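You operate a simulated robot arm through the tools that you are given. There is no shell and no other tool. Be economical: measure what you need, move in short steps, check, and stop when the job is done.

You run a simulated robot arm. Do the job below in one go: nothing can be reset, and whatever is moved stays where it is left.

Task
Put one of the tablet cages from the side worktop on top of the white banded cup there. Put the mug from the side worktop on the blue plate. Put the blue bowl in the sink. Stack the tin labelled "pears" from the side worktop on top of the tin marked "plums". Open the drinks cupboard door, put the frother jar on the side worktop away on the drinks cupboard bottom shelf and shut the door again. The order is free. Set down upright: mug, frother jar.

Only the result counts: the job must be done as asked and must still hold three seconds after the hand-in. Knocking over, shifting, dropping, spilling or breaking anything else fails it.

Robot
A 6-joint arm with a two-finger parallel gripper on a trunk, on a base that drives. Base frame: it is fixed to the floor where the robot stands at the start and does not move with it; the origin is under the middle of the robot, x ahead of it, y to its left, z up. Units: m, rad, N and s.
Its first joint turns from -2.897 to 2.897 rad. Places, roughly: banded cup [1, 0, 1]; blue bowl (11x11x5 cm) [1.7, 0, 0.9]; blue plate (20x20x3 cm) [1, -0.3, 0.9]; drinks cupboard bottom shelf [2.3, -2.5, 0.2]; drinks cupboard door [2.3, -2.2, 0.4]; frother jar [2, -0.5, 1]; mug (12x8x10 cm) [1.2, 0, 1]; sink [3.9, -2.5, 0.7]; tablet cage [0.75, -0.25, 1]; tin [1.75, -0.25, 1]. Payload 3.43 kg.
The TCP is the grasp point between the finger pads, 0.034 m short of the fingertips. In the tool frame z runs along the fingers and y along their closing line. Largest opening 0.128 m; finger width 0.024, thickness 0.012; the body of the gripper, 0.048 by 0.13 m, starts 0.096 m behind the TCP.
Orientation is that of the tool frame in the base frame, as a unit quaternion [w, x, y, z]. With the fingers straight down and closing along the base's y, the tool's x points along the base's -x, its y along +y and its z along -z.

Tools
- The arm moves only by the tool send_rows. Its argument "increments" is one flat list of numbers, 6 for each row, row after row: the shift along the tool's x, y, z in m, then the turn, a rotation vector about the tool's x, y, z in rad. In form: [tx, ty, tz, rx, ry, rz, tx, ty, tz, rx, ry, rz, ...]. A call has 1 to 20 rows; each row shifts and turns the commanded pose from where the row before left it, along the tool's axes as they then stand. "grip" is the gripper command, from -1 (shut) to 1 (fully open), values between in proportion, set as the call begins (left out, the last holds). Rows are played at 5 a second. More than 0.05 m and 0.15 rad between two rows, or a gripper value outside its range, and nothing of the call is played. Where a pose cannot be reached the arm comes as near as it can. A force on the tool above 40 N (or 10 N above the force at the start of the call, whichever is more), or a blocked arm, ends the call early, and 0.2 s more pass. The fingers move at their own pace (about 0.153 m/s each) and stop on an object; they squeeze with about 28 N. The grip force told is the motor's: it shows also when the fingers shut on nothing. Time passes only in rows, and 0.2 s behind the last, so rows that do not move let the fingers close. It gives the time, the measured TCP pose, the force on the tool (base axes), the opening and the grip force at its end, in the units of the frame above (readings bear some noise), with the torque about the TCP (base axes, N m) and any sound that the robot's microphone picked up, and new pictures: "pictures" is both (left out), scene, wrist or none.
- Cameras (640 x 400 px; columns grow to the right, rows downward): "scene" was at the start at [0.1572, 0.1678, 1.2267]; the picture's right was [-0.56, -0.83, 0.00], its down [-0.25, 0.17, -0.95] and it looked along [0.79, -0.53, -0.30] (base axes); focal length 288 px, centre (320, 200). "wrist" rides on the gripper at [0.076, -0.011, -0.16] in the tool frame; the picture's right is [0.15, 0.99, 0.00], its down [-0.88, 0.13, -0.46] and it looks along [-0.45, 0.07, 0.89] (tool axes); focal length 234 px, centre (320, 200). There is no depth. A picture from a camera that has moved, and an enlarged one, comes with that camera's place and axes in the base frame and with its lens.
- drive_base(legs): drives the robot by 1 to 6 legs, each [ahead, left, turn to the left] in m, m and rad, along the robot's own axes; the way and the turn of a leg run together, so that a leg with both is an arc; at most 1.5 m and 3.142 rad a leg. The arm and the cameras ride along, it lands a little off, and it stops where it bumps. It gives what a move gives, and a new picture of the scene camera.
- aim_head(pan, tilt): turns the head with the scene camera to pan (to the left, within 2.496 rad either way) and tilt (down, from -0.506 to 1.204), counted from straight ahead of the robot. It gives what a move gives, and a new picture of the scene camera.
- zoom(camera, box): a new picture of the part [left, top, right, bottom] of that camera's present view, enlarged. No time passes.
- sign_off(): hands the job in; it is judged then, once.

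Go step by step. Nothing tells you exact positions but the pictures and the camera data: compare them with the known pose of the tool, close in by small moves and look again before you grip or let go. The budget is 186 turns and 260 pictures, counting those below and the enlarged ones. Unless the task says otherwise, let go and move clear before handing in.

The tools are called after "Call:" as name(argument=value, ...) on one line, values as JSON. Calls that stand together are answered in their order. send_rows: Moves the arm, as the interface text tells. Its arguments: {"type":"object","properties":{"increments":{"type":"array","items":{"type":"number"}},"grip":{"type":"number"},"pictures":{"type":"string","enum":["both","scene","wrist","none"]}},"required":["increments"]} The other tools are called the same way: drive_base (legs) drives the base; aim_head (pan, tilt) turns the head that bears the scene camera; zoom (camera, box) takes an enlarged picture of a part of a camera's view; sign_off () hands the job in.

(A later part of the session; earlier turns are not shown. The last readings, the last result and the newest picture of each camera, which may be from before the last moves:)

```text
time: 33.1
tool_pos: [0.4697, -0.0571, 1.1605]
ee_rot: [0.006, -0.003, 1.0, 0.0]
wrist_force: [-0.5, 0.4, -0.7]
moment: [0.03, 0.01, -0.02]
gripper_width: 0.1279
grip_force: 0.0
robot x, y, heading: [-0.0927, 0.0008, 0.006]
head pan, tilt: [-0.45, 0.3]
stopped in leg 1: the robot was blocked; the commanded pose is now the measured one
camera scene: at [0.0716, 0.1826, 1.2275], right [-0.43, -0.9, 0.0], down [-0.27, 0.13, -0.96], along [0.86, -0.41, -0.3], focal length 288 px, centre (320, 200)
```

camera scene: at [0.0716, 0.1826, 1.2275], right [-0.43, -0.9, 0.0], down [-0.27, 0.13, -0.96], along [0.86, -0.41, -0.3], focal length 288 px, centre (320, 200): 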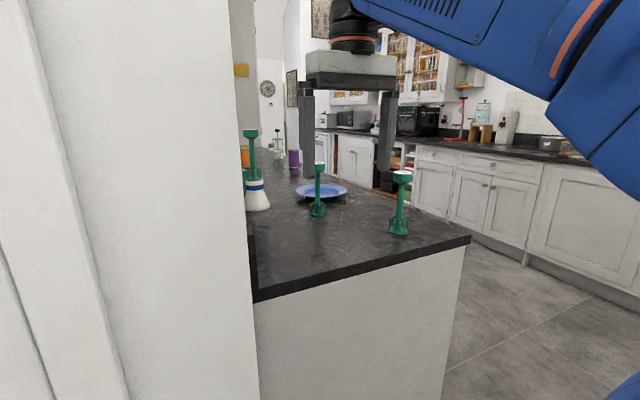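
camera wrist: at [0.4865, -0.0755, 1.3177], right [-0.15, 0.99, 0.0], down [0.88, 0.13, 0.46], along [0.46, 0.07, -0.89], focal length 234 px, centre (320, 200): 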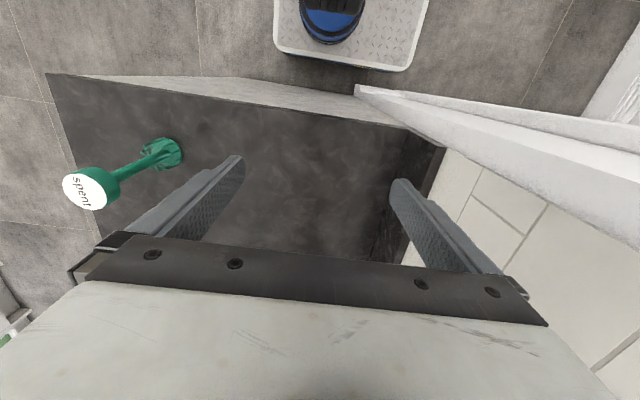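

Blocked after 9 cm backwards. I'll look behind.

Call:
aim_head(pan=-2.45, tilt=0.95)

Call:
aim_head(pan=2.45, tilt=0.8)

```text
time: 35.0
tool_pos: [0.4684, -0.0573, 1.1607]
ee_rot: [0.006, -0.002, 1.0, 0.0]
wrist_force: [-0.2, -0.8, 0.1]
moment: [0.0, 0.02, 0.0]
gripper_width: 0.1278
grip_force: 0.1
robot x, y, heading: [-0.094, 0.0037, 0.007]
head pan, tilt: [-2.45, 0.949]
camera scene: at [-0.0685, 0.1761, 1.1717], right [-0.64, 0.77, 0.0], down [0.62, 0.52, -0.58], along [-0.45, -0.37, -0.81], focal length 288 px, centre (320, 200)
```

scene: 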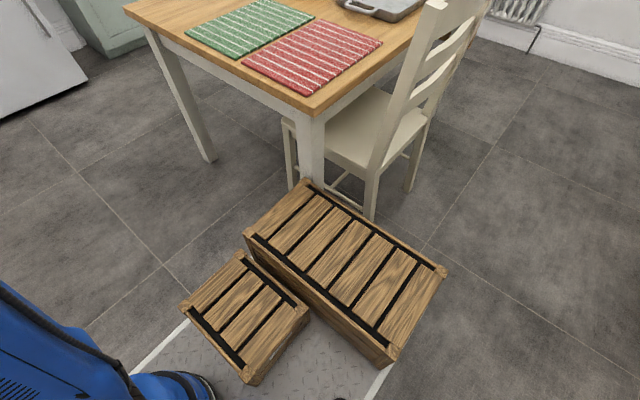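

```text
time: 38.9
tool_pos: [0.4687, -0.0575, 1.1598]
ee_rot: [0.007, -0.003, 1.0, 0.0]
wrist_force: [-0.5, 0.0, 1.3]
moment: [0.0, -0.01, -0.02]
gripper_width: 0.128
grip_force: 0.1
robot x, y, heading: [-0.0952, 0.0002, 0.008]
head pan, tilt: [2.45, 0.799]
camera scene: at [-0.0751, 0.2739, 1.1832], right [0.63, 0.77, 0.0], down [0.55, -0.45, -0.7], along [-0.54, 0.44, -0.72], focal length 288 px, centre (320, 200)
```

scene: 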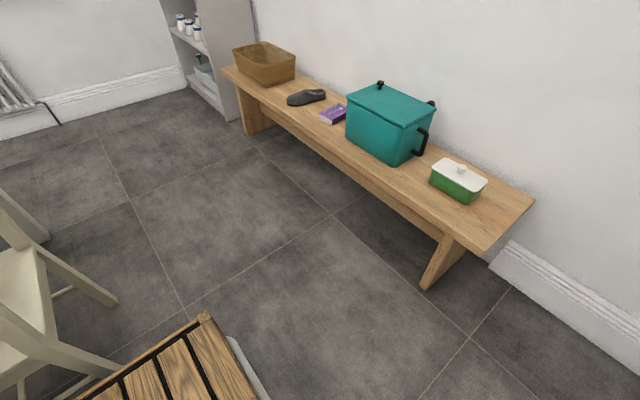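

A table leg sits just behind the robot's rear crate. I'll stay in the corridor facing ahead, move forward slightly, strafe right past the counter's end, then check.

Call:
drive_base(legs=[[0.07, 0, -0.007], [0, -0.45, 0]])

Call:
aim_head(pan=-1.9, tilt=0.9)

```text
time: 42.2
tool_pos: [0.5386, -0.514, 1.1617]
ee_rot: [0.006, 0.004, 1.0, 0.0]
wrist_force: [-0.1, -1.0, -0.3]
moment: [0.01, 0.0, 0.0]
gripper_width: 0.1283
grip_force: 0.1
robot x, y, heading: [-0.0235, -0.4482, -0.01]
head pan, tilt: [2.45, 0.799]
camera scene: at [-0.0013, -0.1749, 1.1832], right [0.64, 0.76, 0.0], down [0.55, -0.46, -0.7], along [-0.53, 0.45, -0.72], focal length 288 px, centre (320, 200)
```

scene: 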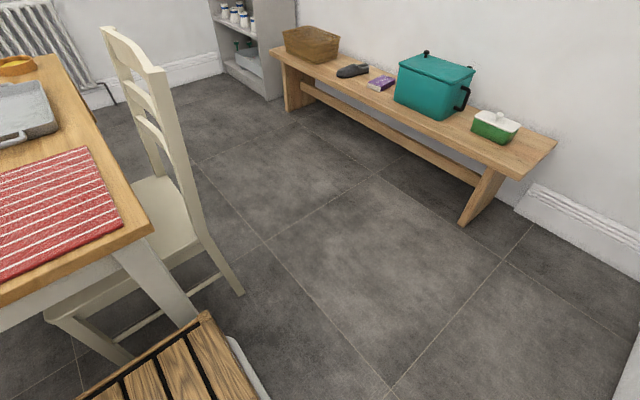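

```text
time: 45.7
tool_pos: [0.5386, -0.516, 1.1604]
ee_rot: [0.006, 0.004, 1.0, 0.0]
wrist_force: [-0.9, 0.5, -1.0]
moment: [-0.01, -0.03, 0.01]
gripper_width: 0.1282
grip_force: 0.0
robot x, y, heading: [-0.022, -0.4483, -0.006]
head pan, tilt: [-1.901, 0.901]
camera scene: at [0.0353, -0.2981, 1.1753], right [-0.94, 0.33, 0.0], down [0.26, 0.74, -0.62], along [-0.21, -0.59, -0.78], focal length 288 px, centre (320, 200)
```

scene: 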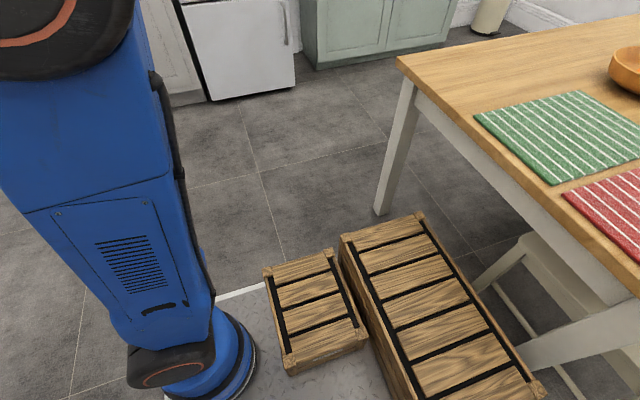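

Call:
drive_base(legs=[[0.015, 0, 0.006], [0.0, -0.46, 0]])

Call:
aim_head(pan=0.3, tilt=0.7)

Call:
aim_head(pan=-0.6, tilt=0.5)

```text
time: 48.9
tool_pos: [0.5535, -0.9702, 1.16]
ee_rot: [0.006, -0.002, 1.0, 0.0]
wrist_force: [0.0, -0.3, -1.5]
moment: [0.02, 0.03, -0.01]
gripper_width: 0.1282
grip_force: 0.0
robot x, y, heading: [-0.0045, -0.9055, 0.001]
head pan, tilt: [-1.901, 0.901]
camera scene: at [0.0487, -0.7593, 1.1753], right [-0.95, 0.32, 0.0], down [0.25, 0.74, -0.62], along [-0.2, -0.59, -0.78], focal length 288 px, centre (320, 200)
```

scene: 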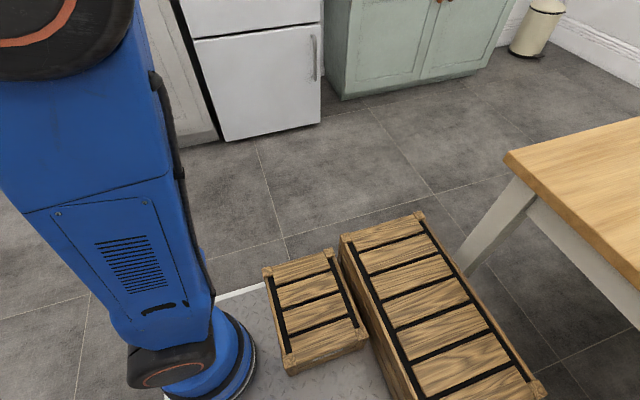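

```text
time: 51.0
tool_pos: [0.5527, -0.9702, 1.1611]
ee_rot: [0.006, -0.001, 1.0, 0.001]
wrist_force: [0.4, 1.3, -0.7]
moment: [-0.01, -0.01, 0.0]
gripper_width: 0.1282
grip_force: 0.0
robot x, y, heading: [-0.0041, -0.9101, 0.003]
head pan, tilt: [0.3, 0.7]
camera scene: at [0.1542, -0.6627, 1.1914], right [0.3, -0.96, 0.0], down [-0.62, -0.19, -0.76], along [0.73, 0.23, -0.64], focal length 288 px, centre (320, 200)
```

scene: 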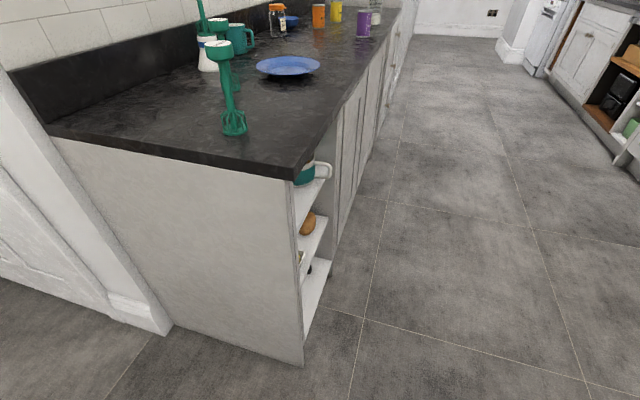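

```text
time: 52.1
tool_pos: [0.5539, -0.9696, 1.161]
ee_rot: [0.007, -0.001, 1.0, 0.0]
wrist_force: [0.2, 0.4, 0.2]
moment: [-0.01, 0.01, 0.03]
gripper_width: 0.1278
grip_force: 0.1
robot x, y, heading: [-0.0098, -0.9097, 0.004]
head pan, tilt: [-0.6, 0.499]
camera scene: at [0.1482, -0.7391, 1.2091], right [-0.56, -0.83, 0.0], down [-0.4, 0.27, -0.88], along [0.73, -0.49, -0.48], focal length 288 px, centre (320, 200)
```

scene: 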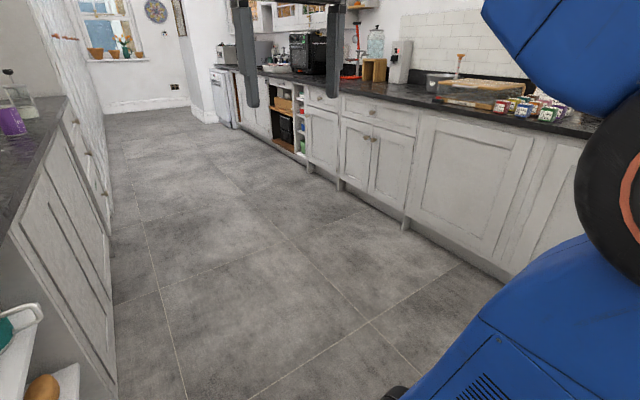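

Aisle is clear. Driving along it and turning to face the counter.

Call:
drive_base(legs=[[0.3, -0.2, 0], [1.1, -0.1, 0], [0, 0, 1.571]])

Call:
aim_head(pan=0.0, tilt=0.45)

```text
time: 63.5
tool_pos: [1.425, -0.6283, 1.1614]
ee_rot: [-0.004, 0.718, -0.696, -0.004]
wrist_force: [-0.4, 0.4, -0.4]
moment: [0.02, -0.01, 0.01]
gripper_width: 0.1278
grip_force: 0.1
robot x, y, heading: [1.3789, -1.1913, 1.598]
head pan, tilt: [-0.6, 0.499]
camera scene: at [1.2057, -1.0391, 1.2091], right [0.84, -0.54, 0.0], down [-0.26, -0.4, -0.88], along [0.47, 0.74, -0.48], focal length 288 px, centre (320, 200)
```

scene: 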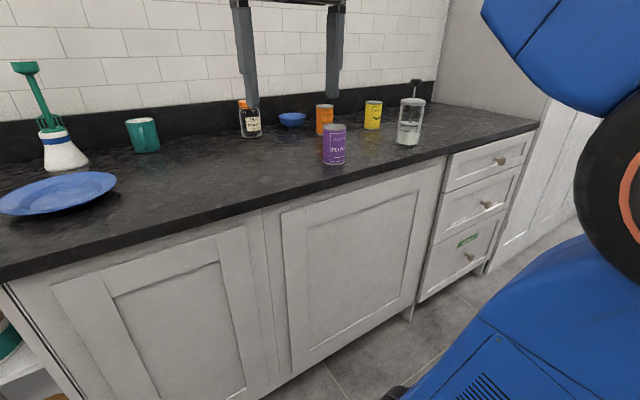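

```text
time: 64.5
tool_pos: [1.4257, -0.6278, 1.161]
ee_rot: [-0.004, 0.718, -0.697, -0.005]
wrist_force: [0.4, -0.6, 0.5]
moment: [0.0, 0.02, 0.01]
gripper_width: 0.128
grip_force: 0.1
robot x, y, heading: [1.3798, -1.1916, 1.604]
head pan, tilt: [0.0, 0.45]
camera scene: at [1.1539, -1.0238, 1.2136], right [1.0, 0.03, 0.0], down [0.01, -0.44, -0.9], along [-0.03, 0.9, -0.44], focal length 288 px, centre (320, 200)
```

scene: 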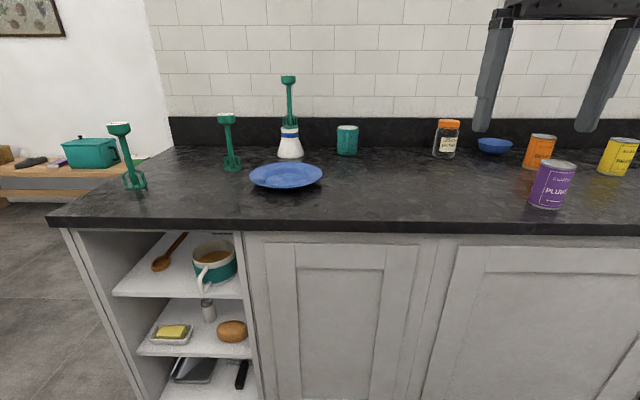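

Great overview: mug, jar with orange lid, bowl, and orange, yellow and purple (plums) tins. I'll drive closer to the counter and straighten.

Call:
drive_base(legs=[[0.19, 0, -0.033]])

Call:
aim_head(pan=-0.55, tilt=0.45)

```text
time: 66.0
tool_pos: [1.44, -0.4432, 1.1606]
ee_rot: [0.004, -0.706, 0.708, 0.004]
wrist_force: [-0.7, -0.5, -1.2]
moment: [0.0, 0.01, -0.02]
gripper_width: 0.1281
grip_force: 0.1
robot x, y, heading: [1.3759, -1.0014, 1.565]
head pan, tilt: [0.0, 0.45]
camera scene: at [1.1564, -0.8316, 1.2136], right [1.0, 0.0, 0.0], down [0.0, -0.44, -0.9], along [0.0, 0.9, -0.44], focal length 288 px, centre (320, 200)
```

scene: 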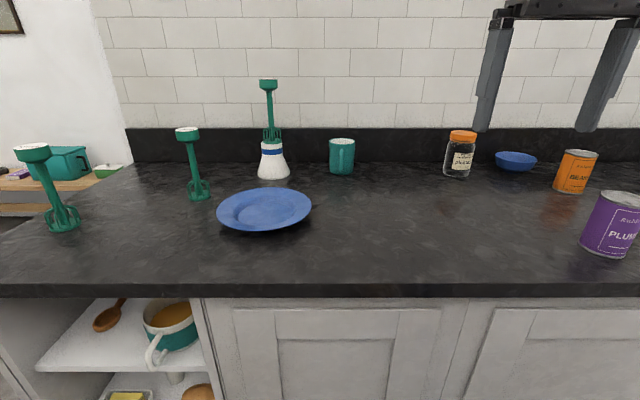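

```text
time: 67.0
tool_pos: [1.4417, -0.4437, 1.16]
ee_rot: [0.004, -0.706, 0.708, 0.005]
wrist_force: [0.3, -0.1, -0.7]
moment: [-0.03, 0.0, -0.01]
gripper_width: 0.1281
grip_force: 0.0
robot x, y, heading: [1.3789, -1.0045, 1.573]
head pan, tilt: [-0.55, 0.45]
camera scene: at [1.2043, -0.8452, 1.2136], right [0.85, -0.52, 0.0], down [-0.23, -0.37, -0.9], along [0.47, 0.77, -0.44], focal length 288 px, centre (320, 200)
```

scene: 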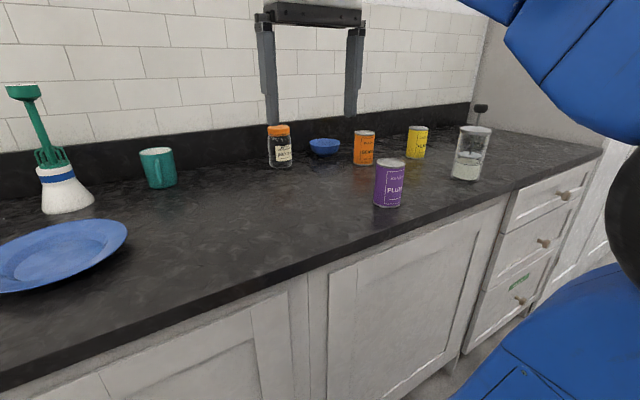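

Call:
zoom(camera="scene", box=[250, 90, 510, 220])

Call:
aim_head(pan=-0.9, tilt=0.4)

```text
2.46 times, centred on (380, 155) of scene
camera zoom: at [1.2043, -0.8452, 1.2136], right [0.85, -0.52, 0.0], down [-0.23, -0.37, -0.9], along [0.47, 0.77, -0.44], focal length 710 px, centre (172, 311)
```

zoom: 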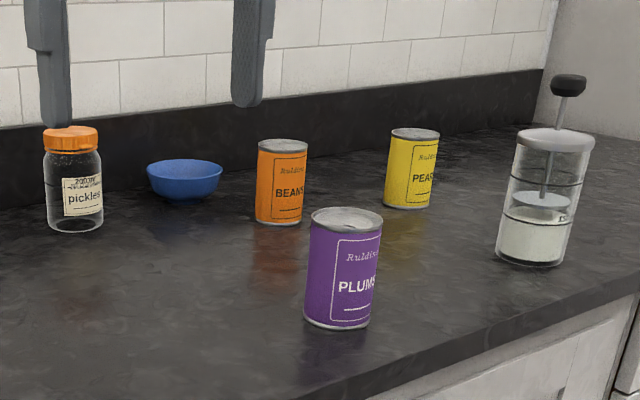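

```text
time: 67.8
tool_pos: [1.4408, -0.4438, 1.1611]
ee_rot: [0.004, -0.707, 0.707, 0.005]
wrist_force: [0.3, -0.8, -0.5]
moment: [0.01, 0.0, -0.01]
gripper_width: 0.1279
grip_force: 0.1
robot x, y, heading: [1.3782, -1.0018, 1.571]
head pan, tilt: [-0.901, 0.4]
camera scene: at [1.2289, -0.866, 1.2183], right [0.62, -0.78, 0.0], down [-0.31, -0.24, -0.92], along [0.72, 0.57, -0.39], focal length 288 px, centre (320, 200)
```

scene: 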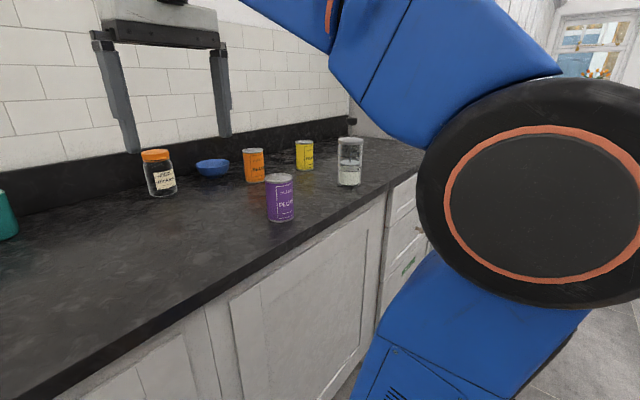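

Labels read: yellow tin = PEARS at about (2.0,-0.17), purple = PLUMS at about (1.655,-0.41), frother jar about (1.95,-0.41), bowl about (1.74,-0.01), mug about (1.22,0). Mug first: moving above it.

Call:
send_rows(increments=[-0.042, 0.022, 0.005, 0, 0, 0, -0.042, 0.022, 0.005, 0, 0, 0, -0.042, 0.022, 0.005, 0, 0, 0, -0.042, 0.022, 0.005, 0, 0, 0, -0.042, 0.022, 0.005, 0, 0, 0, -0.042, 0.022, 0.005, 0, 0, 0, -0.042, 0.022, 0.005, 0, 0, 0, -0.042, 0.022, 0.005, 0, 0, 0, -0.042, 0.022, 0.01, 0, 0, 0, -0.042, 0.022, 0.01, 0, 0, 0, 0, 0, 0, 0, 0, 0], pictures="wrist")

Call:
aim_head(pan=0.1, tilt=0.4)

```text
time: 70.2
tool_pos: [1.226, -0.0441, 1.0959]
ee_rot: [0.008, -0.706, 0.708, 0.011]
wrist_force: [-0.1, 0.4, -0.2]
moment: [0.01, 0.01, 0.0]
gripper_width: 0.1279
grip_force: 0.0
out of reach, approached as far as the arm can: row 9, 10
robot x, y, heading: [1.378, -1.0062, 1.571]
head pan, tilt: [-0.901, 0.4]
camera wrist: at [1.2399, -0.1258, 1.2532], right [-0.99, -0.14, 0.0], down [-0.13, 0.87, 0.48], along [-0.07, 0.48, -0.88], focal length 234 px, centre (320, 200)
```

wrist: 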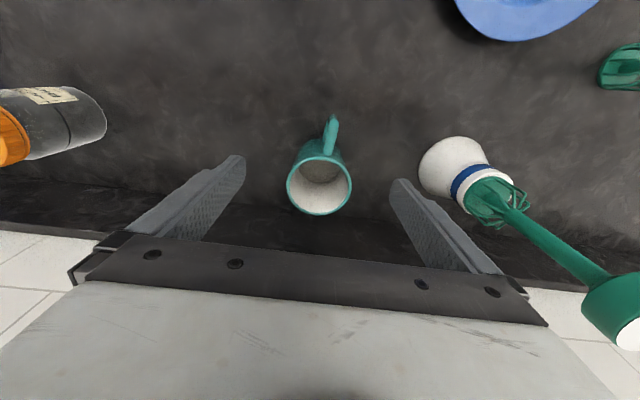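

```text
time: 71.5
tool_pos: [1.2258, -0.0452, 1.096]
ee_rot: [0.008, -0.706, 0.708, 0.012]
wrist_force: [0.6, -0.2, 0.5]
moment: [0.0, -0.01, -0.01]
gripper_width: 0.1282
grip_force: 0.0
robot x, y, heading: [1.375, -1.005, 1.572]
head pan, tilt: [0.099, 0.4]
camera scene: at [1.1489, -0.839, 1.2197], right [1.0, 0.1, 0.0], down [0.04, -0.38, -0.92], along [-0.09, 0.92, -0.38], focal length 288 px, centre (320, 200)
```

scene: 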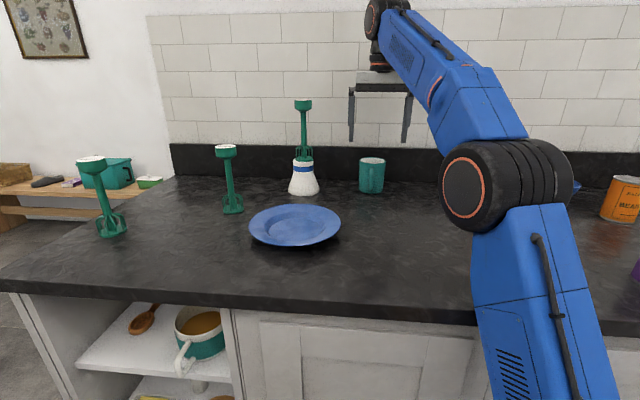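

Mug rim is centred near (1.224,-0.008), handle toward the robot. Descending around it.

Call:
send_rows(increments=[-0.018, 0.001, 0.03, 0, 0, 0, -0.018, 0.001, 0.03, 0, 0, 0, 0, 0, 0.03, 0, 0, 0, 0, 0, 0, 0, 0, 0])

```text
time: 72.5
tool_pos: [1.2188, -0.0025, 1.0067]
ee_rot: [0.008, -0.707, 0.707, 0.008]
wrist_force: [-0.2, 0.4, -0.1]
moment: [0.03, 0.01, -0.01]
gripper_width: 0.1277
grip_force: 0.1
robot x, y, heading: [1.3752, -1.0064, 1.57]
head pan, tilt: [0.099, 0.4]
camera scene: at [1.1448, -0.8374, 1.219], right [1.0, 0.1, 0.0], down [0.04, -0.38, -0.92], along [-0.09, 0.92, -0.38], focal length 288 px, centre (320, 200)
camera wrist: at [1.2322, -0.0819, 1.1641], right [-0.99, -0.15, 0.0], down [-0.13, 0.87, 0.47], along [-0.07, 0.47, -0.88], focal length 234 px, centre (320, 200)
```

scene: 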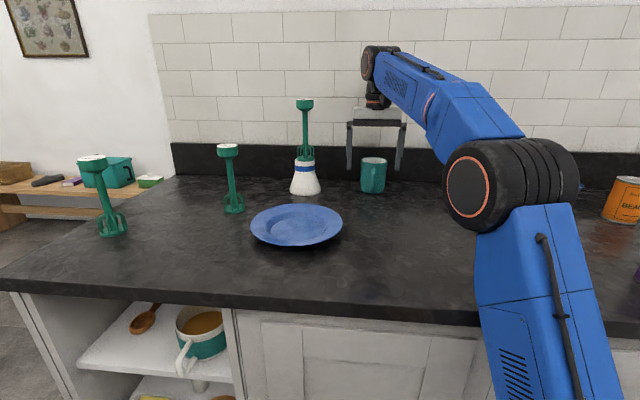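
wrist: 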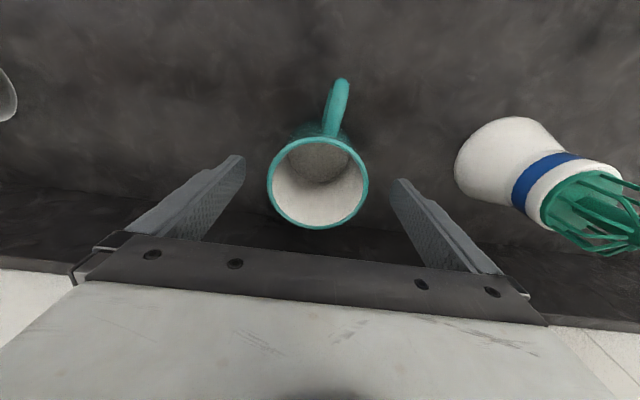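

Call:
send_rows(increments=[0.009, -0.004, 0.005, 0, 0, 0, 0, 0, 0.03, 0, 0, 0, 0, 0, 0, 0, 0, 0], pictures="wrist")

```text
time: 73.3
tool_pos: [1.2271, -0.0026, 0.962]
ee_rot: [0.004, -0.707, 0.708, 0.004]
wrist_force: [-1.0, -0.3, 0.0]
moment: [-0.01, -0.01, -0.02]
gripper_width: 0.1278
grip_force: 0.1
robot x, y, heading: [1.3791, -1.0072, 1.57]
head pan, tilt: [0.099, 0.4]
camera wrist: at [1.2391, -0.0806, 1.1203], right [-0.99, -0.14, 0.0], down [-0.13, 0.88, 0.47], along [-0.07, 0.46, -0.89], focal length 234 px, centre (320, 200)
```

wrist: 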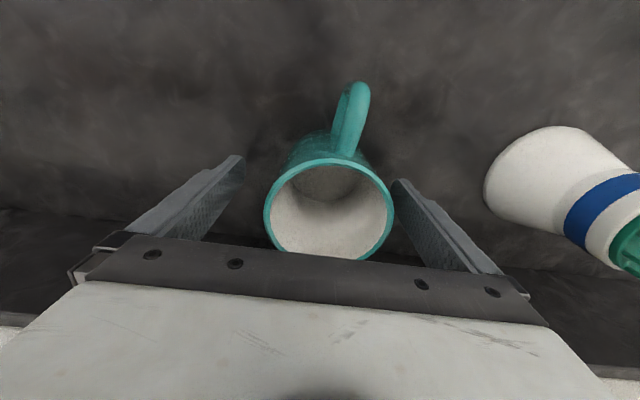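

Call:
send_rows(increments=[0.011, 0.003, -0.004, 0, 0, 0, 0, 0, 0, 0, 0, 0], pictures="none")

Call:
send_rows(increments=[0, 0, 0, 0, 0, 0, 0, 0, 0, 0, 0, 0, 0, 0, 0, 0, 0, 0, 0, 0, 0, 0, 0, 0], grip=-1, pictures="wrist")

```text
time: 73.9
tool_pos: [1.2245, -0.0137, 0.9677]
ee_rot: [0.004, -0.706, 0.708, 0.005]
wrist_force: [-0.3, -0.3, -1.4]
moment: [0.0, 0.01, 0.0]
gripper_width: 0.128
grip_force: 0.2
robot x, y, heading: [1.376, -1.0082, 1.568]
head pan, tilt: [0.099, 0.4]
```

```text
time: 74.9
tool_pos: [1.2226, -0.0144, 0.9673]
ee_rot: [0.005, -0.707, 0.707, 0.004]
wrist_force: [-0.7, -2.4, 1.5]
moment: [-0.02, 0.11, 0.05]
gripper_width: 0.0756
grip_force: 28.0
robot x, y, heading: [1.3754, -1.0033, 1.568]
head pan, tilt: [0.099, 0.4]
camera wrist: at [1.2353, -0.0931, 1.1262], right [-0.99, -0.15, 0.0], down [-0.13, 0.88, 0.47], along [-0.07, 0.46, -0.88], focal length 234 px, centre (320, 200)
```

wrist: 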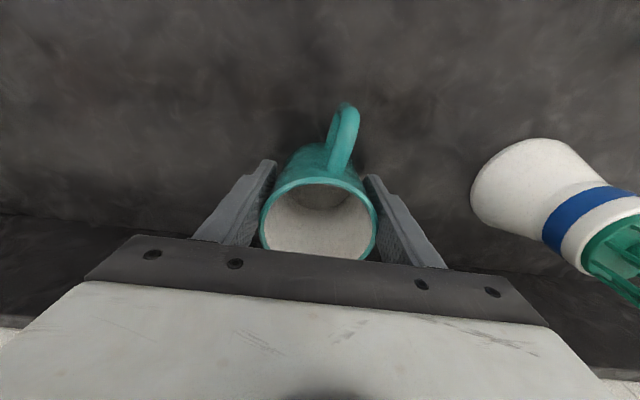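

Mug gripped. Lifting 6 cm and carrying it over to the plate.

Call:
send_rows(increments=[0, 0, -0.03, 0, 0, 0, 0, 0, -0.035, 0, 0, 0, 0.04, 0.01, 0, 0, 0, 0, 0.04, 0.025, 0, 0, 0, 0, 0.04, 0.03, 0, 0, 0, 0, 0.04, 0.03, 0, 0, 0, 0, 0.04, 0.03, 0, 0, 0, 0, 0.04, 0.03, 0, 0, 0, 0, 0.02, 0.01, 0, 0, 0, 0, 0, 0, 0, 0, 0, 0])

```text
time: 77.1
tool_pos: [1.0583, -0.2765, 1.029]
ee_rot: [0.003, -0.706, 0.708, 0.004]
wrist_force: [0.6, 0.1, -3.0]
moment: [-0.03, 0.0, 0.03]
gripper_width: 0.0745
grip_force: 28.2
robot x, y, heading: [1.3772, -1.0042, 1.566]
head pan, tilt: [0.099, 0.4]
camera scene: at [1.147, -0.8313, 1.2182], right [1.0, 0.1, 0.0], down [0.04, -0.39, -0.92], along [-0.09, 0.92, -0.39], focal length 288 px, centre (320, 200)
camera wrist: at [1.0699, -0.3549, 1.1878], right [-0.99, -0.15, 0.0], down [-0.13, 0.88, 0.47], along [-0.07, 0.46, -0.88], focal length 234 px, centre (320, 200)
```

scene: 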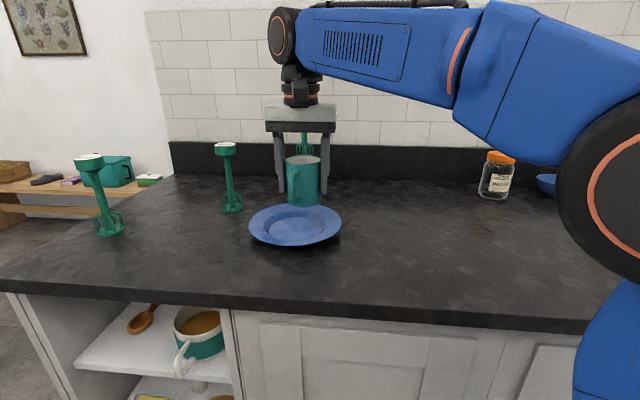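
wrist: 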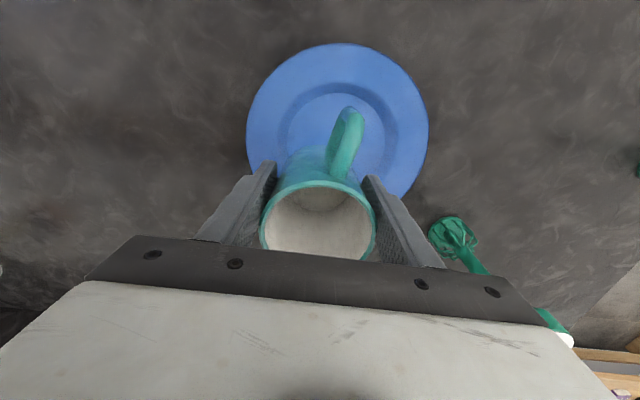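

Plate centre is about (1.044,-0.315). Shifting over it, lowering and checking.

Call:
send_rows(increments=[0.02, 0.007, 0, 0, 0, 0, 0.018, 0.007, 0, 0, 0, 0, 0, 0, 0.02, 0, 0, 0, 0, 0, 0.01, 0, 0, 0, 0, 0, 0, 0, 0, 0])

```text
time: 78.3
tool_pos: [1.0445, -0.3121, 0.9976]
ee_rot: [0.004, -0.707, 0.707, 0.004]
wrist_force: [-0.7, -0.3, -2.1]
moment: [0.0, 0.01, -0.01]
gripper_width: 0.0745
grip_force: 28.5
robot x, y, heading: [1.3758, -1.0048, 1.571]
head pan, tilt: [0.099, 0.4]
camera scene: at [1.147, -0.8313, 1.2182], right [1.0, 0.1, 0.0], down [0.04, -0.39, -0.92], along [-0.09, 0.92, -0.39], focal length 288 px, centre (320, 200)
camera wrist: at [1.0568, -0.3914, 1.1568], right [-0.99, -0.15, 0.0], down [-0.13, 0.88, 0.47], along [-0.07, 0.46, -0.88], focal length 234 px, centre (320, 200)
```

scene: 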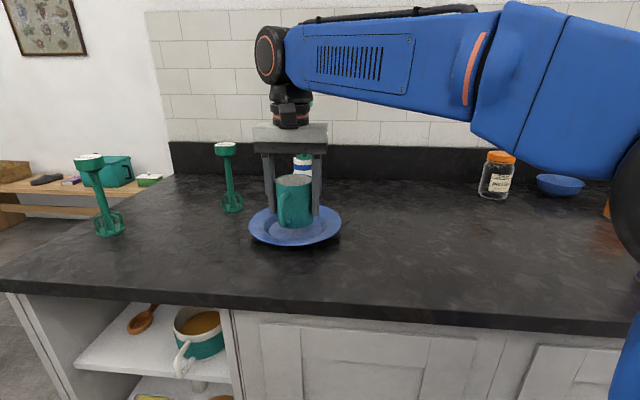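
wrist: 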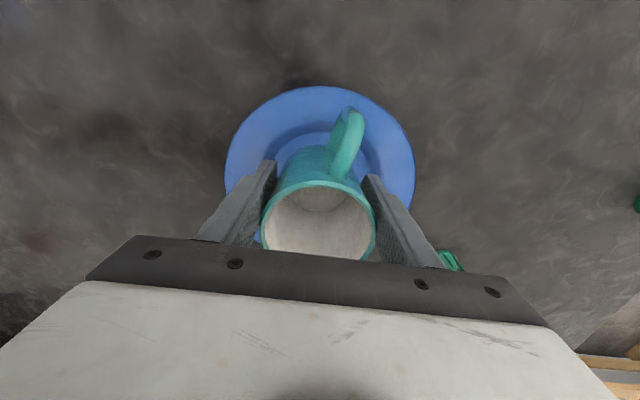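

Call:
send_rows(increments=[0, 0, 0.006, 0, 0, 0, 0, 0, 0.005, 0, 0, 0, 0, 0, 0, 0, 0, 0], pictures="none")

Call:
zoom(camera="scene", box=[230, 160, 360, 260])

```text
time: 79.1
tool_pos: [1.0438, -0.3136, 0.9883]
ee_rot: [0.004, -0.706, 0.708, 0.004]
wrist_force: [0.3, -1.0, -2.7]
moment: [-0.03, -0.01, 0.02]
gripper_width: 0.0742
grip_force: 28.3
robot x, y, heading: [1.3786, -1.0066, 1.57]
head pan, tilt: [0.099, 0.4]
```

```text
4.00 times, centred on (295, 210) of scene
camera zoom: at [1.147, -0.8313, 1.2182], right [1.0, 0.1, 0.0], down [0.04, -0.39, -0.92], along [-0.09, 0.92, -0.39], focal length 1153 px, centre (420, 160)
```

zoom: 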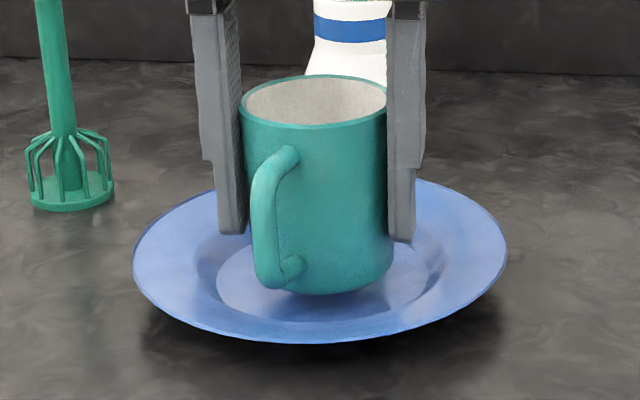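

Call:
send_rows(increments=[0, 0, 0.004, 0, 0, 0, 0, 0, 0, 0, 0, 0], pictures="none")

Call:
send_rows(increments=[0, 0, 0.003, 0, 0, 0, 0, 0, 0, 0, 0, 0], pictures="none")

Call:
send_rows(increments=[0, 0, 0.003, 0, 0, 0, 0, 0, 0, 0, 0, 0], pictures="none")

```text
time: 79.7
tool_pos: [1.0442, -0.3135, 0.9838]
ee_rot: [0.004, -0.706, 0.708, 0.004]
wrist_force: [0.7, 0.2, -3.4]
moment: [-0.02, 0.01, -0.01]
gripper_width: 0.0743
grip_force: 28.4
robot x, y, heading: [1.3788, -1.0019, 1.569]
head pan, tilt: [0.099, 0.4]
```

```text
time: 80.3
tool_pos: [1.0441, -0.3139, 0.9812]
ee_rot: [0.003, -0.706, 0.708, 0.004]
wrist_force: [-0.1, -0.3, -2.7]
moment: [-0.02, 0.02, 0.0]
gripper_width: 0.0742
grip_force: 28.0
robot x, y, heading: [1.3726, -1.0051, 1.568]
head pan, tilt: [0.099, 0.4]
```

```text
time: 80.9
tool_pos: [1.0441, -0.3143, 0.9774]
ee_rot: [0.004, -0.707, 0.708, 0.005]
wrist_force: [0.0, 0.1, -2.6]
moment: [-0.01, -0.05, -0.01]
gripper_width: 0.074
grip_force: 28.1
robot x, y, heading: [1.3773, -1.0008, 1.568]
head pan, tilt: [0.099, 0.4]
```

Call:
send_rows(increments=[0, 0, 0.002, 0, 0, 0, 0, 0, 0, 0, 0, 0], pictures="none")

Call:
send_rows(increments=[0, 0, 0.002, 0, 0, 0, 0, 0, 0, 0, 0, 0], pictures="none")

Call:
zoom(camera="scene", box=[230, 160, 360, 260])

```text
time: 81.5
tool_pos: [1.045, -0.3133, 0.9763]
ee_rot: [0.004, -0.707, 0.707, 0.004]
wrist_force: [-0.1, 0.9, -2.8]
moment: [-0.02, -0.02, -0.02]
gripper_width: 0.0741
grip_force: 27.6
robot x, y, heading: [1.3782, -1.0054, 1.57]
head pan, tilt: [0.099, 0.4]
```

```text
time: 82.1
tool_pos: [1.0432, -0.3149, 0.9731]
ee_rot: [0.005, -0.707, 0.707, 0.004]
wrist_force: [0.0, -0.3, -3.1]
moment: [0.0, 0.0, 0.0]
gripper_width: 0.0743
grip_force: 28.7
robot x, y, heading: [1.3762, -1.0069, 1.57]
head pan, tilt: [0.099, 0.4]
```

```text
4.00 times, centred on (295, 210) of scene
camera zoom: at [1.147, -0.8313, 1.2182], right [1.0, 0.1, 0.0], down [0.04, -0.39, -0.92], along [-0.09, 0.92, -0.39], focal length 1153 px, centre (420, 160)
```

zoom: 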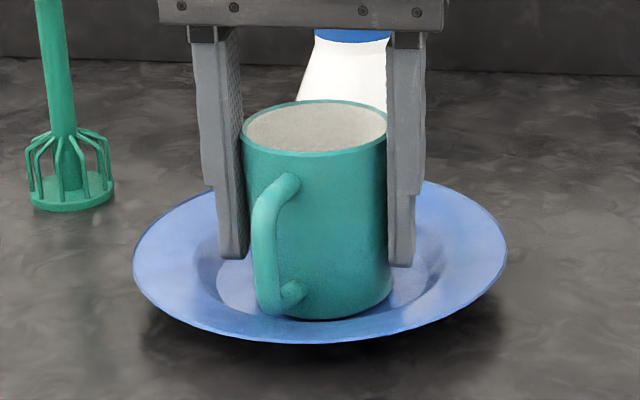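

The mug sits slightly toward the front of the plate's well; I'll shift it 1.4 cm back before settling.

Call:
send_rows(increments=[0, 0, -0.004, 0, 0, 0, -0.014, -0.002, 0, 0, 0, 0, 0, 0, 0.005, 0, 0, 0, 0, 0, 0, 0, 0, 0], pictures="none")

Call:
send_rows(increments=[0, 0, 0.003, 0, 0, 0, 0, 0, 0, 0, 0, 0], pictures="none")

Call:
zoom(camera="scene", box=[230, 160, 360, 260])

```text
time: 83.1
tool_pos: [1.0458, -0.3005, 0.9747]
ee_rot: [0.005, -0.707, 0.708, 0.004]
wrist_force: [-0.7, -1.1, -3.4]
moment: [0.01, -0.02, 0.02]
gripper_width: 0.0744
grip_force: 28.5
robot x, y, heading: [1.3781, -1.0067, 1.568]
head pan, tilt: [0.099, 0.4]
```

```text
time: 83.7
tool_pos: [1.0471, -0.3004, 0.9709]
ee_rot: [0.004, -0.707, 0.708, 0.006]
wrist_force: [3.0, -3.3, 15.9]
moment: [0.27, -0.02, 0.08]
gripper_width: 0.0741
grip_force: 28.0
robot x, y, heading: [1.3777, -1.0033, 1.568]
head pan, tilt: [0.099, 0.4]
```

```text
4.00 times, centred on (295, 210) of scene
camera zoom: at [1.1474, -0.8319, 1.2184], right [1.0, 0.1, 0.0], down [0.04, -0.39, -0.92], along [-0.09, 0.92, -0.39], focal length 1153 px, centre (420, 160)
```

zoom: 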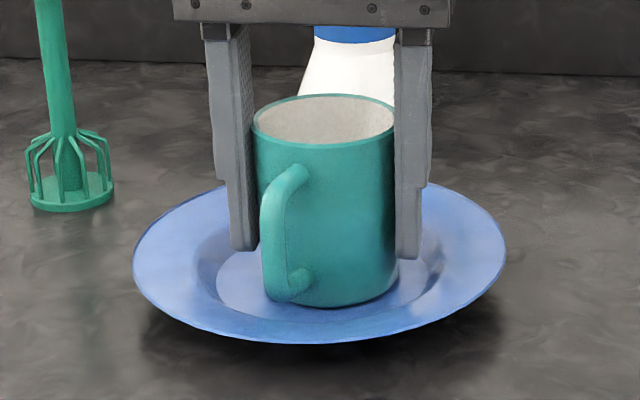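

Contact on the plate; easing, releasing and rising.

Call:
send_rows(increments=[0, 0, -0.0015, 0, 0, 0, 0, 0, 0, 0, 0, 0], pictures="none")

Call:
send_rows(increments=[0, 0, 0, 0, 0, 0, 0, 0, 0, 0, 0, 0, 0, 0, 0, 0, 0, 0, 0, 0, -0.03, 0, 0, 0, 0, 0, -0.05, 0, 0, 0, 0, 0, -0.05, 0, 0, 0, 0, 0, 0, 0, 0, 0], grip=1)

```text
time: 84.3
tool_pos: [1.0458, -0.2988, 0.9714]
ee_rot: [0.003, -0.707, 0.707, 0.003]
wrist_force: [2.6, -1.9, 6.9]
moment: [0.25, 0.06, -0.1]
gripper_width: 0.0739
grip_force: 27.8
robot x, y, heading: [1.3757, -1.0067, 1.57]
head pan, tilt: [0.099, 0.4]
```

```text
time: 85.9
tool_pos: [1.048, -0.301, 1.1013]
ee_rot: [0.005, -0.707, 0.707, 0.004]
wrist_force: [-0.5, 1.0, 1.1]
moment: [0.0, -0.02, 0.06]
gripper_width: 0.1281
grip_force: 0.0
robot x, y, heading: [1.377, -1.0024, 1.569]
head pan, tilt: [0.099, 0.4]
camera scene: at [1.1471, -0.8314, 1.2183], right [1.0, 0.1, 0.0], down [0.04, -0.39, -0.92], along [-0.09, 0.92, -0.39], focal length 288 px, centre (320, 200)
camera wrist: at [1.0598, -0.379, 1.2586], right [-0.99, -0.15, 0.0], down [-0.13, 0.88, 0.47], along [-0.07, 0.46, -0.88], focal length 234 px, centre (320, 200)
```

scene: 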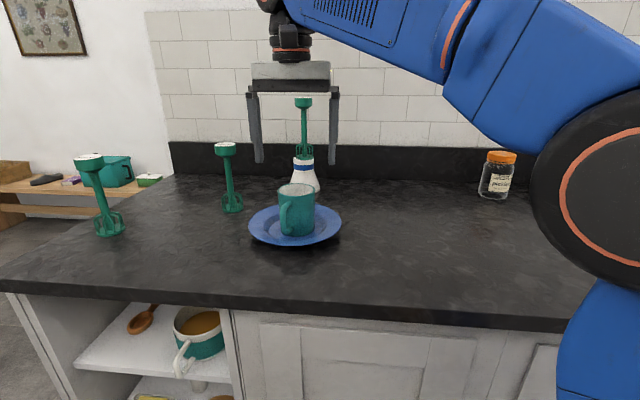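
wrist: 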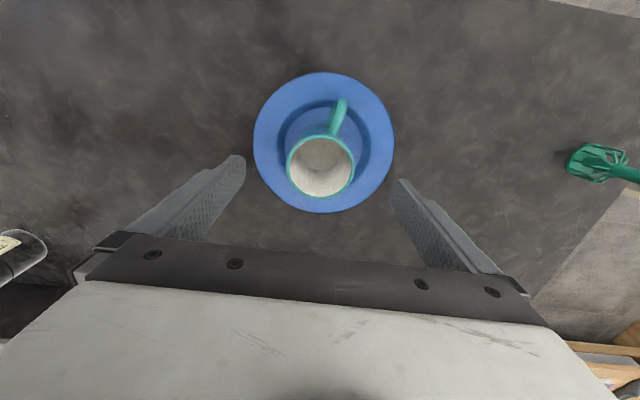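

Mug is upright on the plate. Now tuck the arm and drive right for the tins.

Call:
send_rows(increments=[0.02, -0.04, -0.01, 0, 0, 0, 0.02, -0.04, -0.01, 0, 0, 0, 0.02, -0.04, -0.01, 0, 0, 0, 0.02, -0.04, -0.01, 0, 0, 0, 0.02, -0.04, -0.01, 0, 0, 0, 0.02, -0.04, 0, 0, 0, 0, 0.02, -0.04, 0, 0, 0, 0, 0.01, -0.04, 0, 0, 0, 0, 0, -0.02, 0, 0, 0, 0, 0, 0, 0, 0, 0, 0], pictures="none")

Call:
drive_base(legs=[[0, -0.36, 0]])

Call:
aim_head(pan=-0.2, tilt=0.45)

```text
time: 88.1
tool_pos: [1.3872, -0.4528, 1.1504]
ee_rot: [0.004, -0.707, 0.707, 0.004]
wrist_force: [0.2, 0.1, -0.1]
moment: [-0.02, 0.0, -0.01]
gripper_width: 0.1281
grip_force: 0.0
robot x, y, heading: [1.3742, -1.0059, 1.571]
head pan, tilt: [0.099, 0.4]
```

```text
time: 90.4
tool_pos: [1.7498, -0.4537, 1.1492]
ee_rot: [0.004, -0.707, 0.707, 0.005]
wrist_force: [-0.2, 0.7, 0.0]
moment: [-0.01, 0.01, 0.01]
gripper_width: 0.1283
grip_force: 0.1
robot x, y, heading: [1.7391, -1.0058, 1.571]
head pan, tilt: [0.099, 0.4]
camera scene: at [1.5099, -0.8317, 1.2183], right [1.0, 0.1, 0.0], down [0.04, -0.39, -0.92], along [-0.09, 0.92, -0.39], focal length 288 px, centre (320, 200)
```

scene: 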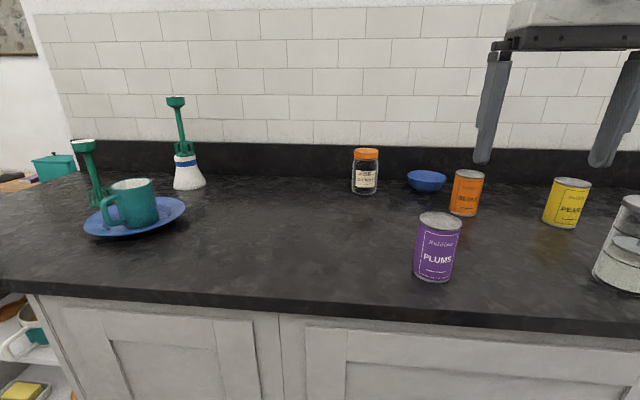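

```text
time: 91.2
tool_pos: [1.7491, -0.4543, 1.1495]
ee_rot: [0.005, -0.707, 0.707, 0.005]
wrist_force: [0.4, -0.3, 0.1]
moment: [0.0, 0.0, 0.01]
gripper_width: 0.1279
grip_force: 0.1
robot x, y, heading: [1.739, -1.0057, 1.567]
head pan, tilt: [-0.201, 0.45]
camera scene: at [1.5374, -0.8338, 1.2136], right [0.98, -0.2, 0.0], down [-0.09, -0.43, -0.9], along [0.18, 0.88, -0.44], focal length 288 px, centre (320, 200)
```

scene: 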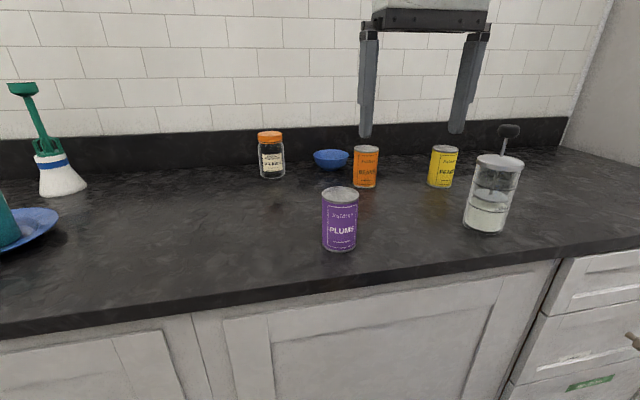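

Moving over the pears tin (about (2.0,-0.185)), routing around the jar's knob.

Call:
send_rows(increments=[-0.044, 0, 0, 0, 0, 0, -0.044, 0, 0, 0, 0, 0, -0.044, 0, 0, 0, 0, 0, -0.044, 0, 0.005, 0, 0, 0, -0.044, 0, 0.01, 0, 0, 0, -0.045, 0, 0.01, 0, 0, 0, 0, -0.05, 0.005, 0, 0, 0, 0, -0.05, 0, 0, 0, 0, 0, -0.05, 0, 0, 0, 0, 0, -0.05, 0, 0, 0, 0, 0, -0.045, 0, 0, 0, 0, 0, 0, 0, 0, 0, 0], pictures="wrist")

```text
refused: row 7 steps farther than a row can; nothing moved
```

Call:
send_rows(increments=[-0.044, 0, 0, 0, 0, 0, -0.044, 0, 0, 0, 0, 0, -0.044, 0, 0, 0, 0, 0, -0.044, 0, 0.005, 0, 0, 0, -0.044, 0, 0.01, 0, 0, 0, -0.045, 0, 0.01, 0, 0, 0, 0, -0.045, 0.005, 0, 0, 0, 0, -0.05, 0, 0, 0, 0, 0, -0.05, 0, 0, 0, 0, 0, -0.05, 0, 0, 0, 0, 0, -0.05, 0, 0, 0, 0, 0, 0, 0, 0, 0, 0], pictures="both")

```text
time: 93.8
tool_pos: [1.9963, -0.1878, 1.1251]
ee_rot: [0.004, -0.707, 0.707, 0.004]
wrist_force: [-0.1, 0.1, 0.0]
moment: [-0.02, 0.02, 0.01]
gripper_width: 0.1279
grip_force: 0.1
robot x, y, heading: [1.738, -1.0038, 1.568]
head pan, tilt: [-0.201, 0.45]
camera scene: at [1.5375, -0.8338, 1.2136], right [0.98, -0.2, 0.0], down [-0.09, -0.43, -0.9], along [0.18, 0.88, -0.44], focal length 288 px, centre (320, 200)
camera wrist: at [2.0083, -0.2668, 1.2841], right [-0.99, -0.15, 0.0], down [-0.13, 0.88, 0.47], along [-0.07, 0.46, -0.88], focal length 234 px, centre (320, 200)
```

scene: 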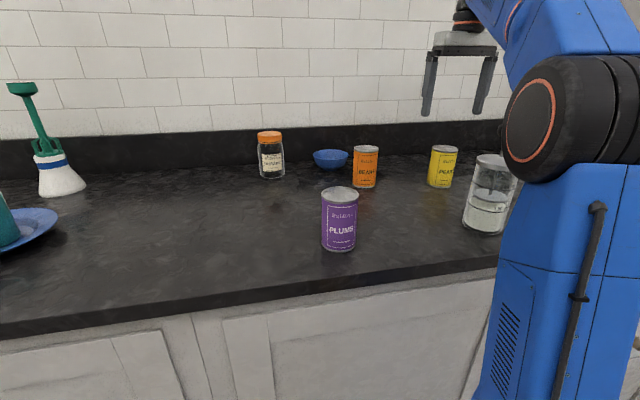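
wrist: 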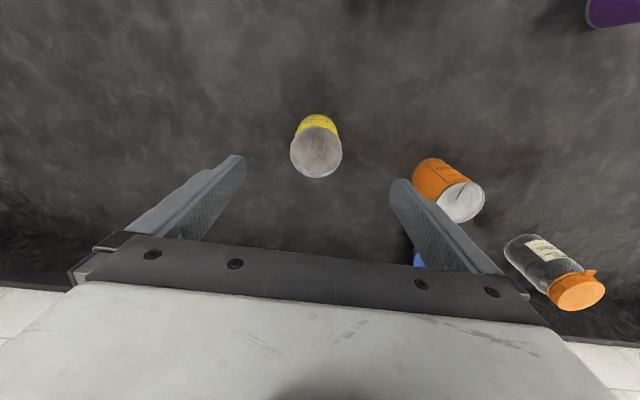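

Call:
send_rows(increments=[0, -0.004, 0.04, 0, 0, 0, 0, 0, 0.04, 0, 0, 0, 0, 0, 0.04, 0, 0, 0, 0, 0, 0, 0, 0, 0], pictures="both")

```text
time: 94.8
tool_pos: [1.9977, -0.1873, 1.0028]
ee_rot: [-0.004, 0.707, -0.707, -0.004]
wrist_force: [-0.6, -0.8, -0.3]
moment: [0.01, 0.01, 0.01]
gripper_width: 0.1282
grip_force: 0.0
robot x, y, heading: [1.7365, -1.0025, 1.569]
head pan, tilt: [-0.201, 0.45]
camera scene: at [1.5375, -0.8338, 1.2136], right [0.98, -0.2, 0.0], down [-0.09, -0.43, -0.9], along [0.18, 0.88, -0.44], focal length 288 px, centre (320, 200)
camera wrist: at [2.0113, -0.2658, 1.1615], right [-0.99, -0.15, 0.0], down [-0.13, 0.88, 0.47], along [-0.07, 0.46, -0.88], focal length 234 px, centre (320, 200)
```

scene: 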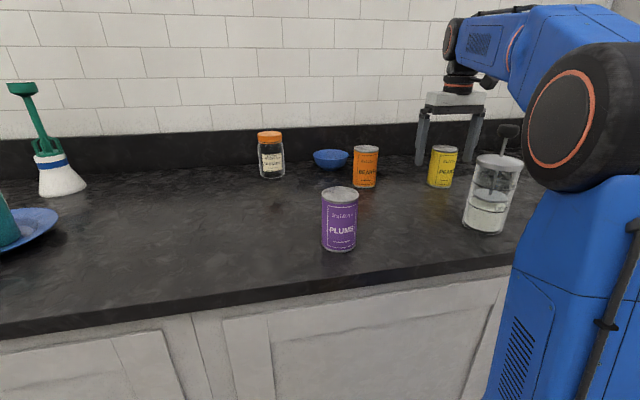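
wrist: 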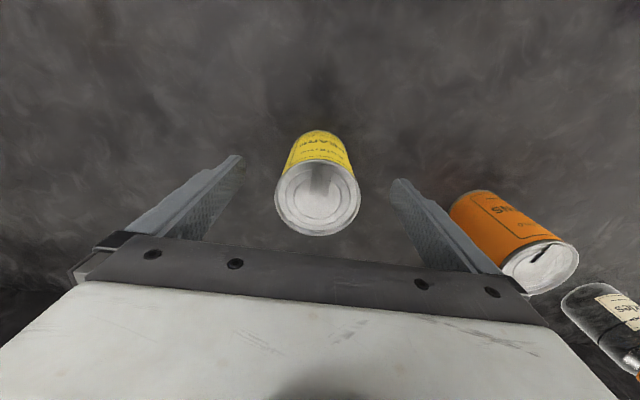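

Call:
send_rows(increments=[0, 0, 0.035, 0, 0, 0, 0, 0, 0, 0, 0, 0], pictures="none")

Call:
send_rows(increments=[0, 0, 0, 0, 0, 0, 0, 0, 0, 0, 0, 0, 0, 0, 0, 0, 0, 0, 0, 0, 0, 0, 0, 0], grip=-1, pictures="wrist")

```text
time: 95.4
tool_pos: [1.9976, -0.1876, 0.9679]
ee_rot: [-0.004, 0.707, -0.707, -0.004]
wrist_force: [0.0, -0.4, -0.6]
moment: [-0.04, 0.0, 0.0]
gripper_width: 0.128
grip_force: 0.1
robot x, y, heading: [1.7379, -1.0029, 1.571]
head pan, tilt: [-0.201, 0.45]
```

```text
time: 96.4
tool_pos: [1.9973, -0.1875, 0.968]
ee_rot: [-0.004, 0.707, -0.707, -0.004]
wrist_force: [-0.4, -1.3, 0.9]
moment: [0.02, -0.01, 0.01]
gripper_width: 0.0615
grip_force: 27.8
robot x, y, heading: [1.7383, -1.0086, 1.568]
head pan, tilt: [-0.201, 0.45]
camera wrist: at [2.0103, -0.2664, 1.1273], right [-0.99, -0.15, 0.0], down [-0.13, 0.88, 0.47], along [-0.07, 0.46, -0.88], focal length 234 px, centre (320, 200)
```

wrist: 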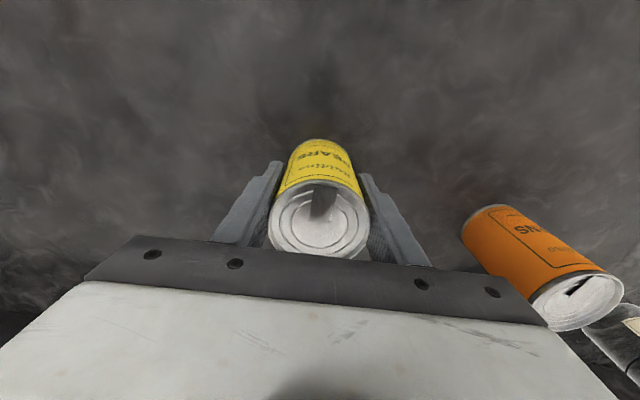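

Pears tin gripped. Lifting and carrying it toward the plums tin.

Call:
send_rows(increments=[0, 0, -0.05, 0, 0, 0, 0, 0, -0.05, 0, 0, 0, 0, 0, -0.04, 0, 0, 0, 0.02, 0.04, 0, 0, 0, 0, 0.025, 0.04, 0, 0, 0, 0, 0.025, 0.04, 0, 0, 0, 0, 0.025, 0.04, 0, 0, 0, 0, 0.025, 0.04, -0.005, 0, 0, 0, 0.025, 0.04, -0.005, 0, 0, 0, 0.025, 0.04, 0, 0, 0, 0, 0.02, 0.03, 0, 0, 0, 0, 0, 0, 0, 0, 0, 0], pictures="both")

```text
time: 99.0
tool_pos: [1.6872, -0.3769, 1.1157]
ee_rot: [-0.005, 0.707, -0.707, -0.004]
wrist_force: [0.0, 0.7, -3.3]
moment: [-0.02, -0.01, -0.02]
gripper_width: 0.0616
grip_force: 28.1
robot x, y, heading: [1.7382, -1.0032, 1.57]
head pan, tilt: [-0.201, 0.45]
camera scene: at [1.5374, -0.8337, 1.2136], right [0.98, -0.2, 0.0], down [-0.09, -0.43, -0.9], along [0.18, 0.88, -0.44], focal length 288 px, centre (320, 200)
camera wrist: at [1.7009, -0.455, 1.2743], right [-0.99, -0.15, 0.0], down [-0.13, 0.88, 0.47], along [-0.07, 0.46, -0.88], focal length 234 px, centre (320, 200)
```

scene: 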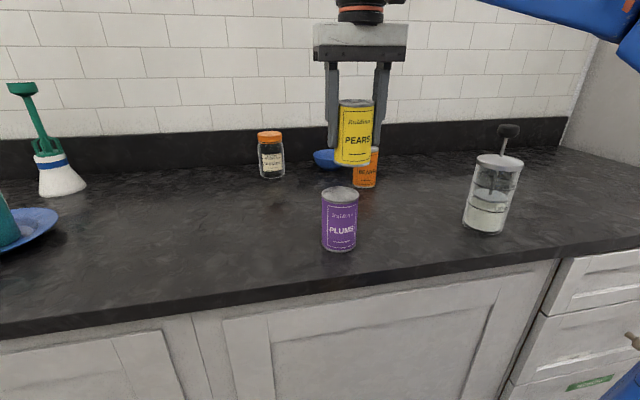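
wrist: 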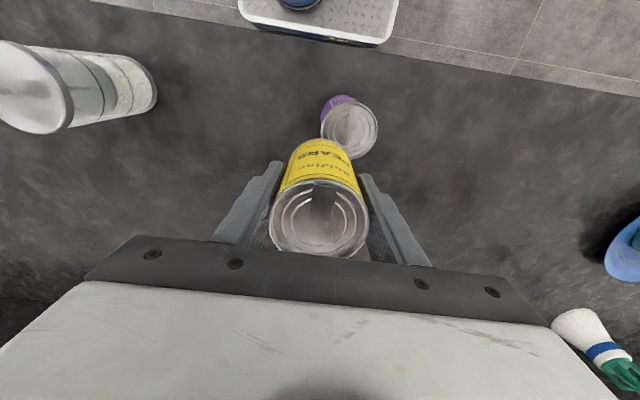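

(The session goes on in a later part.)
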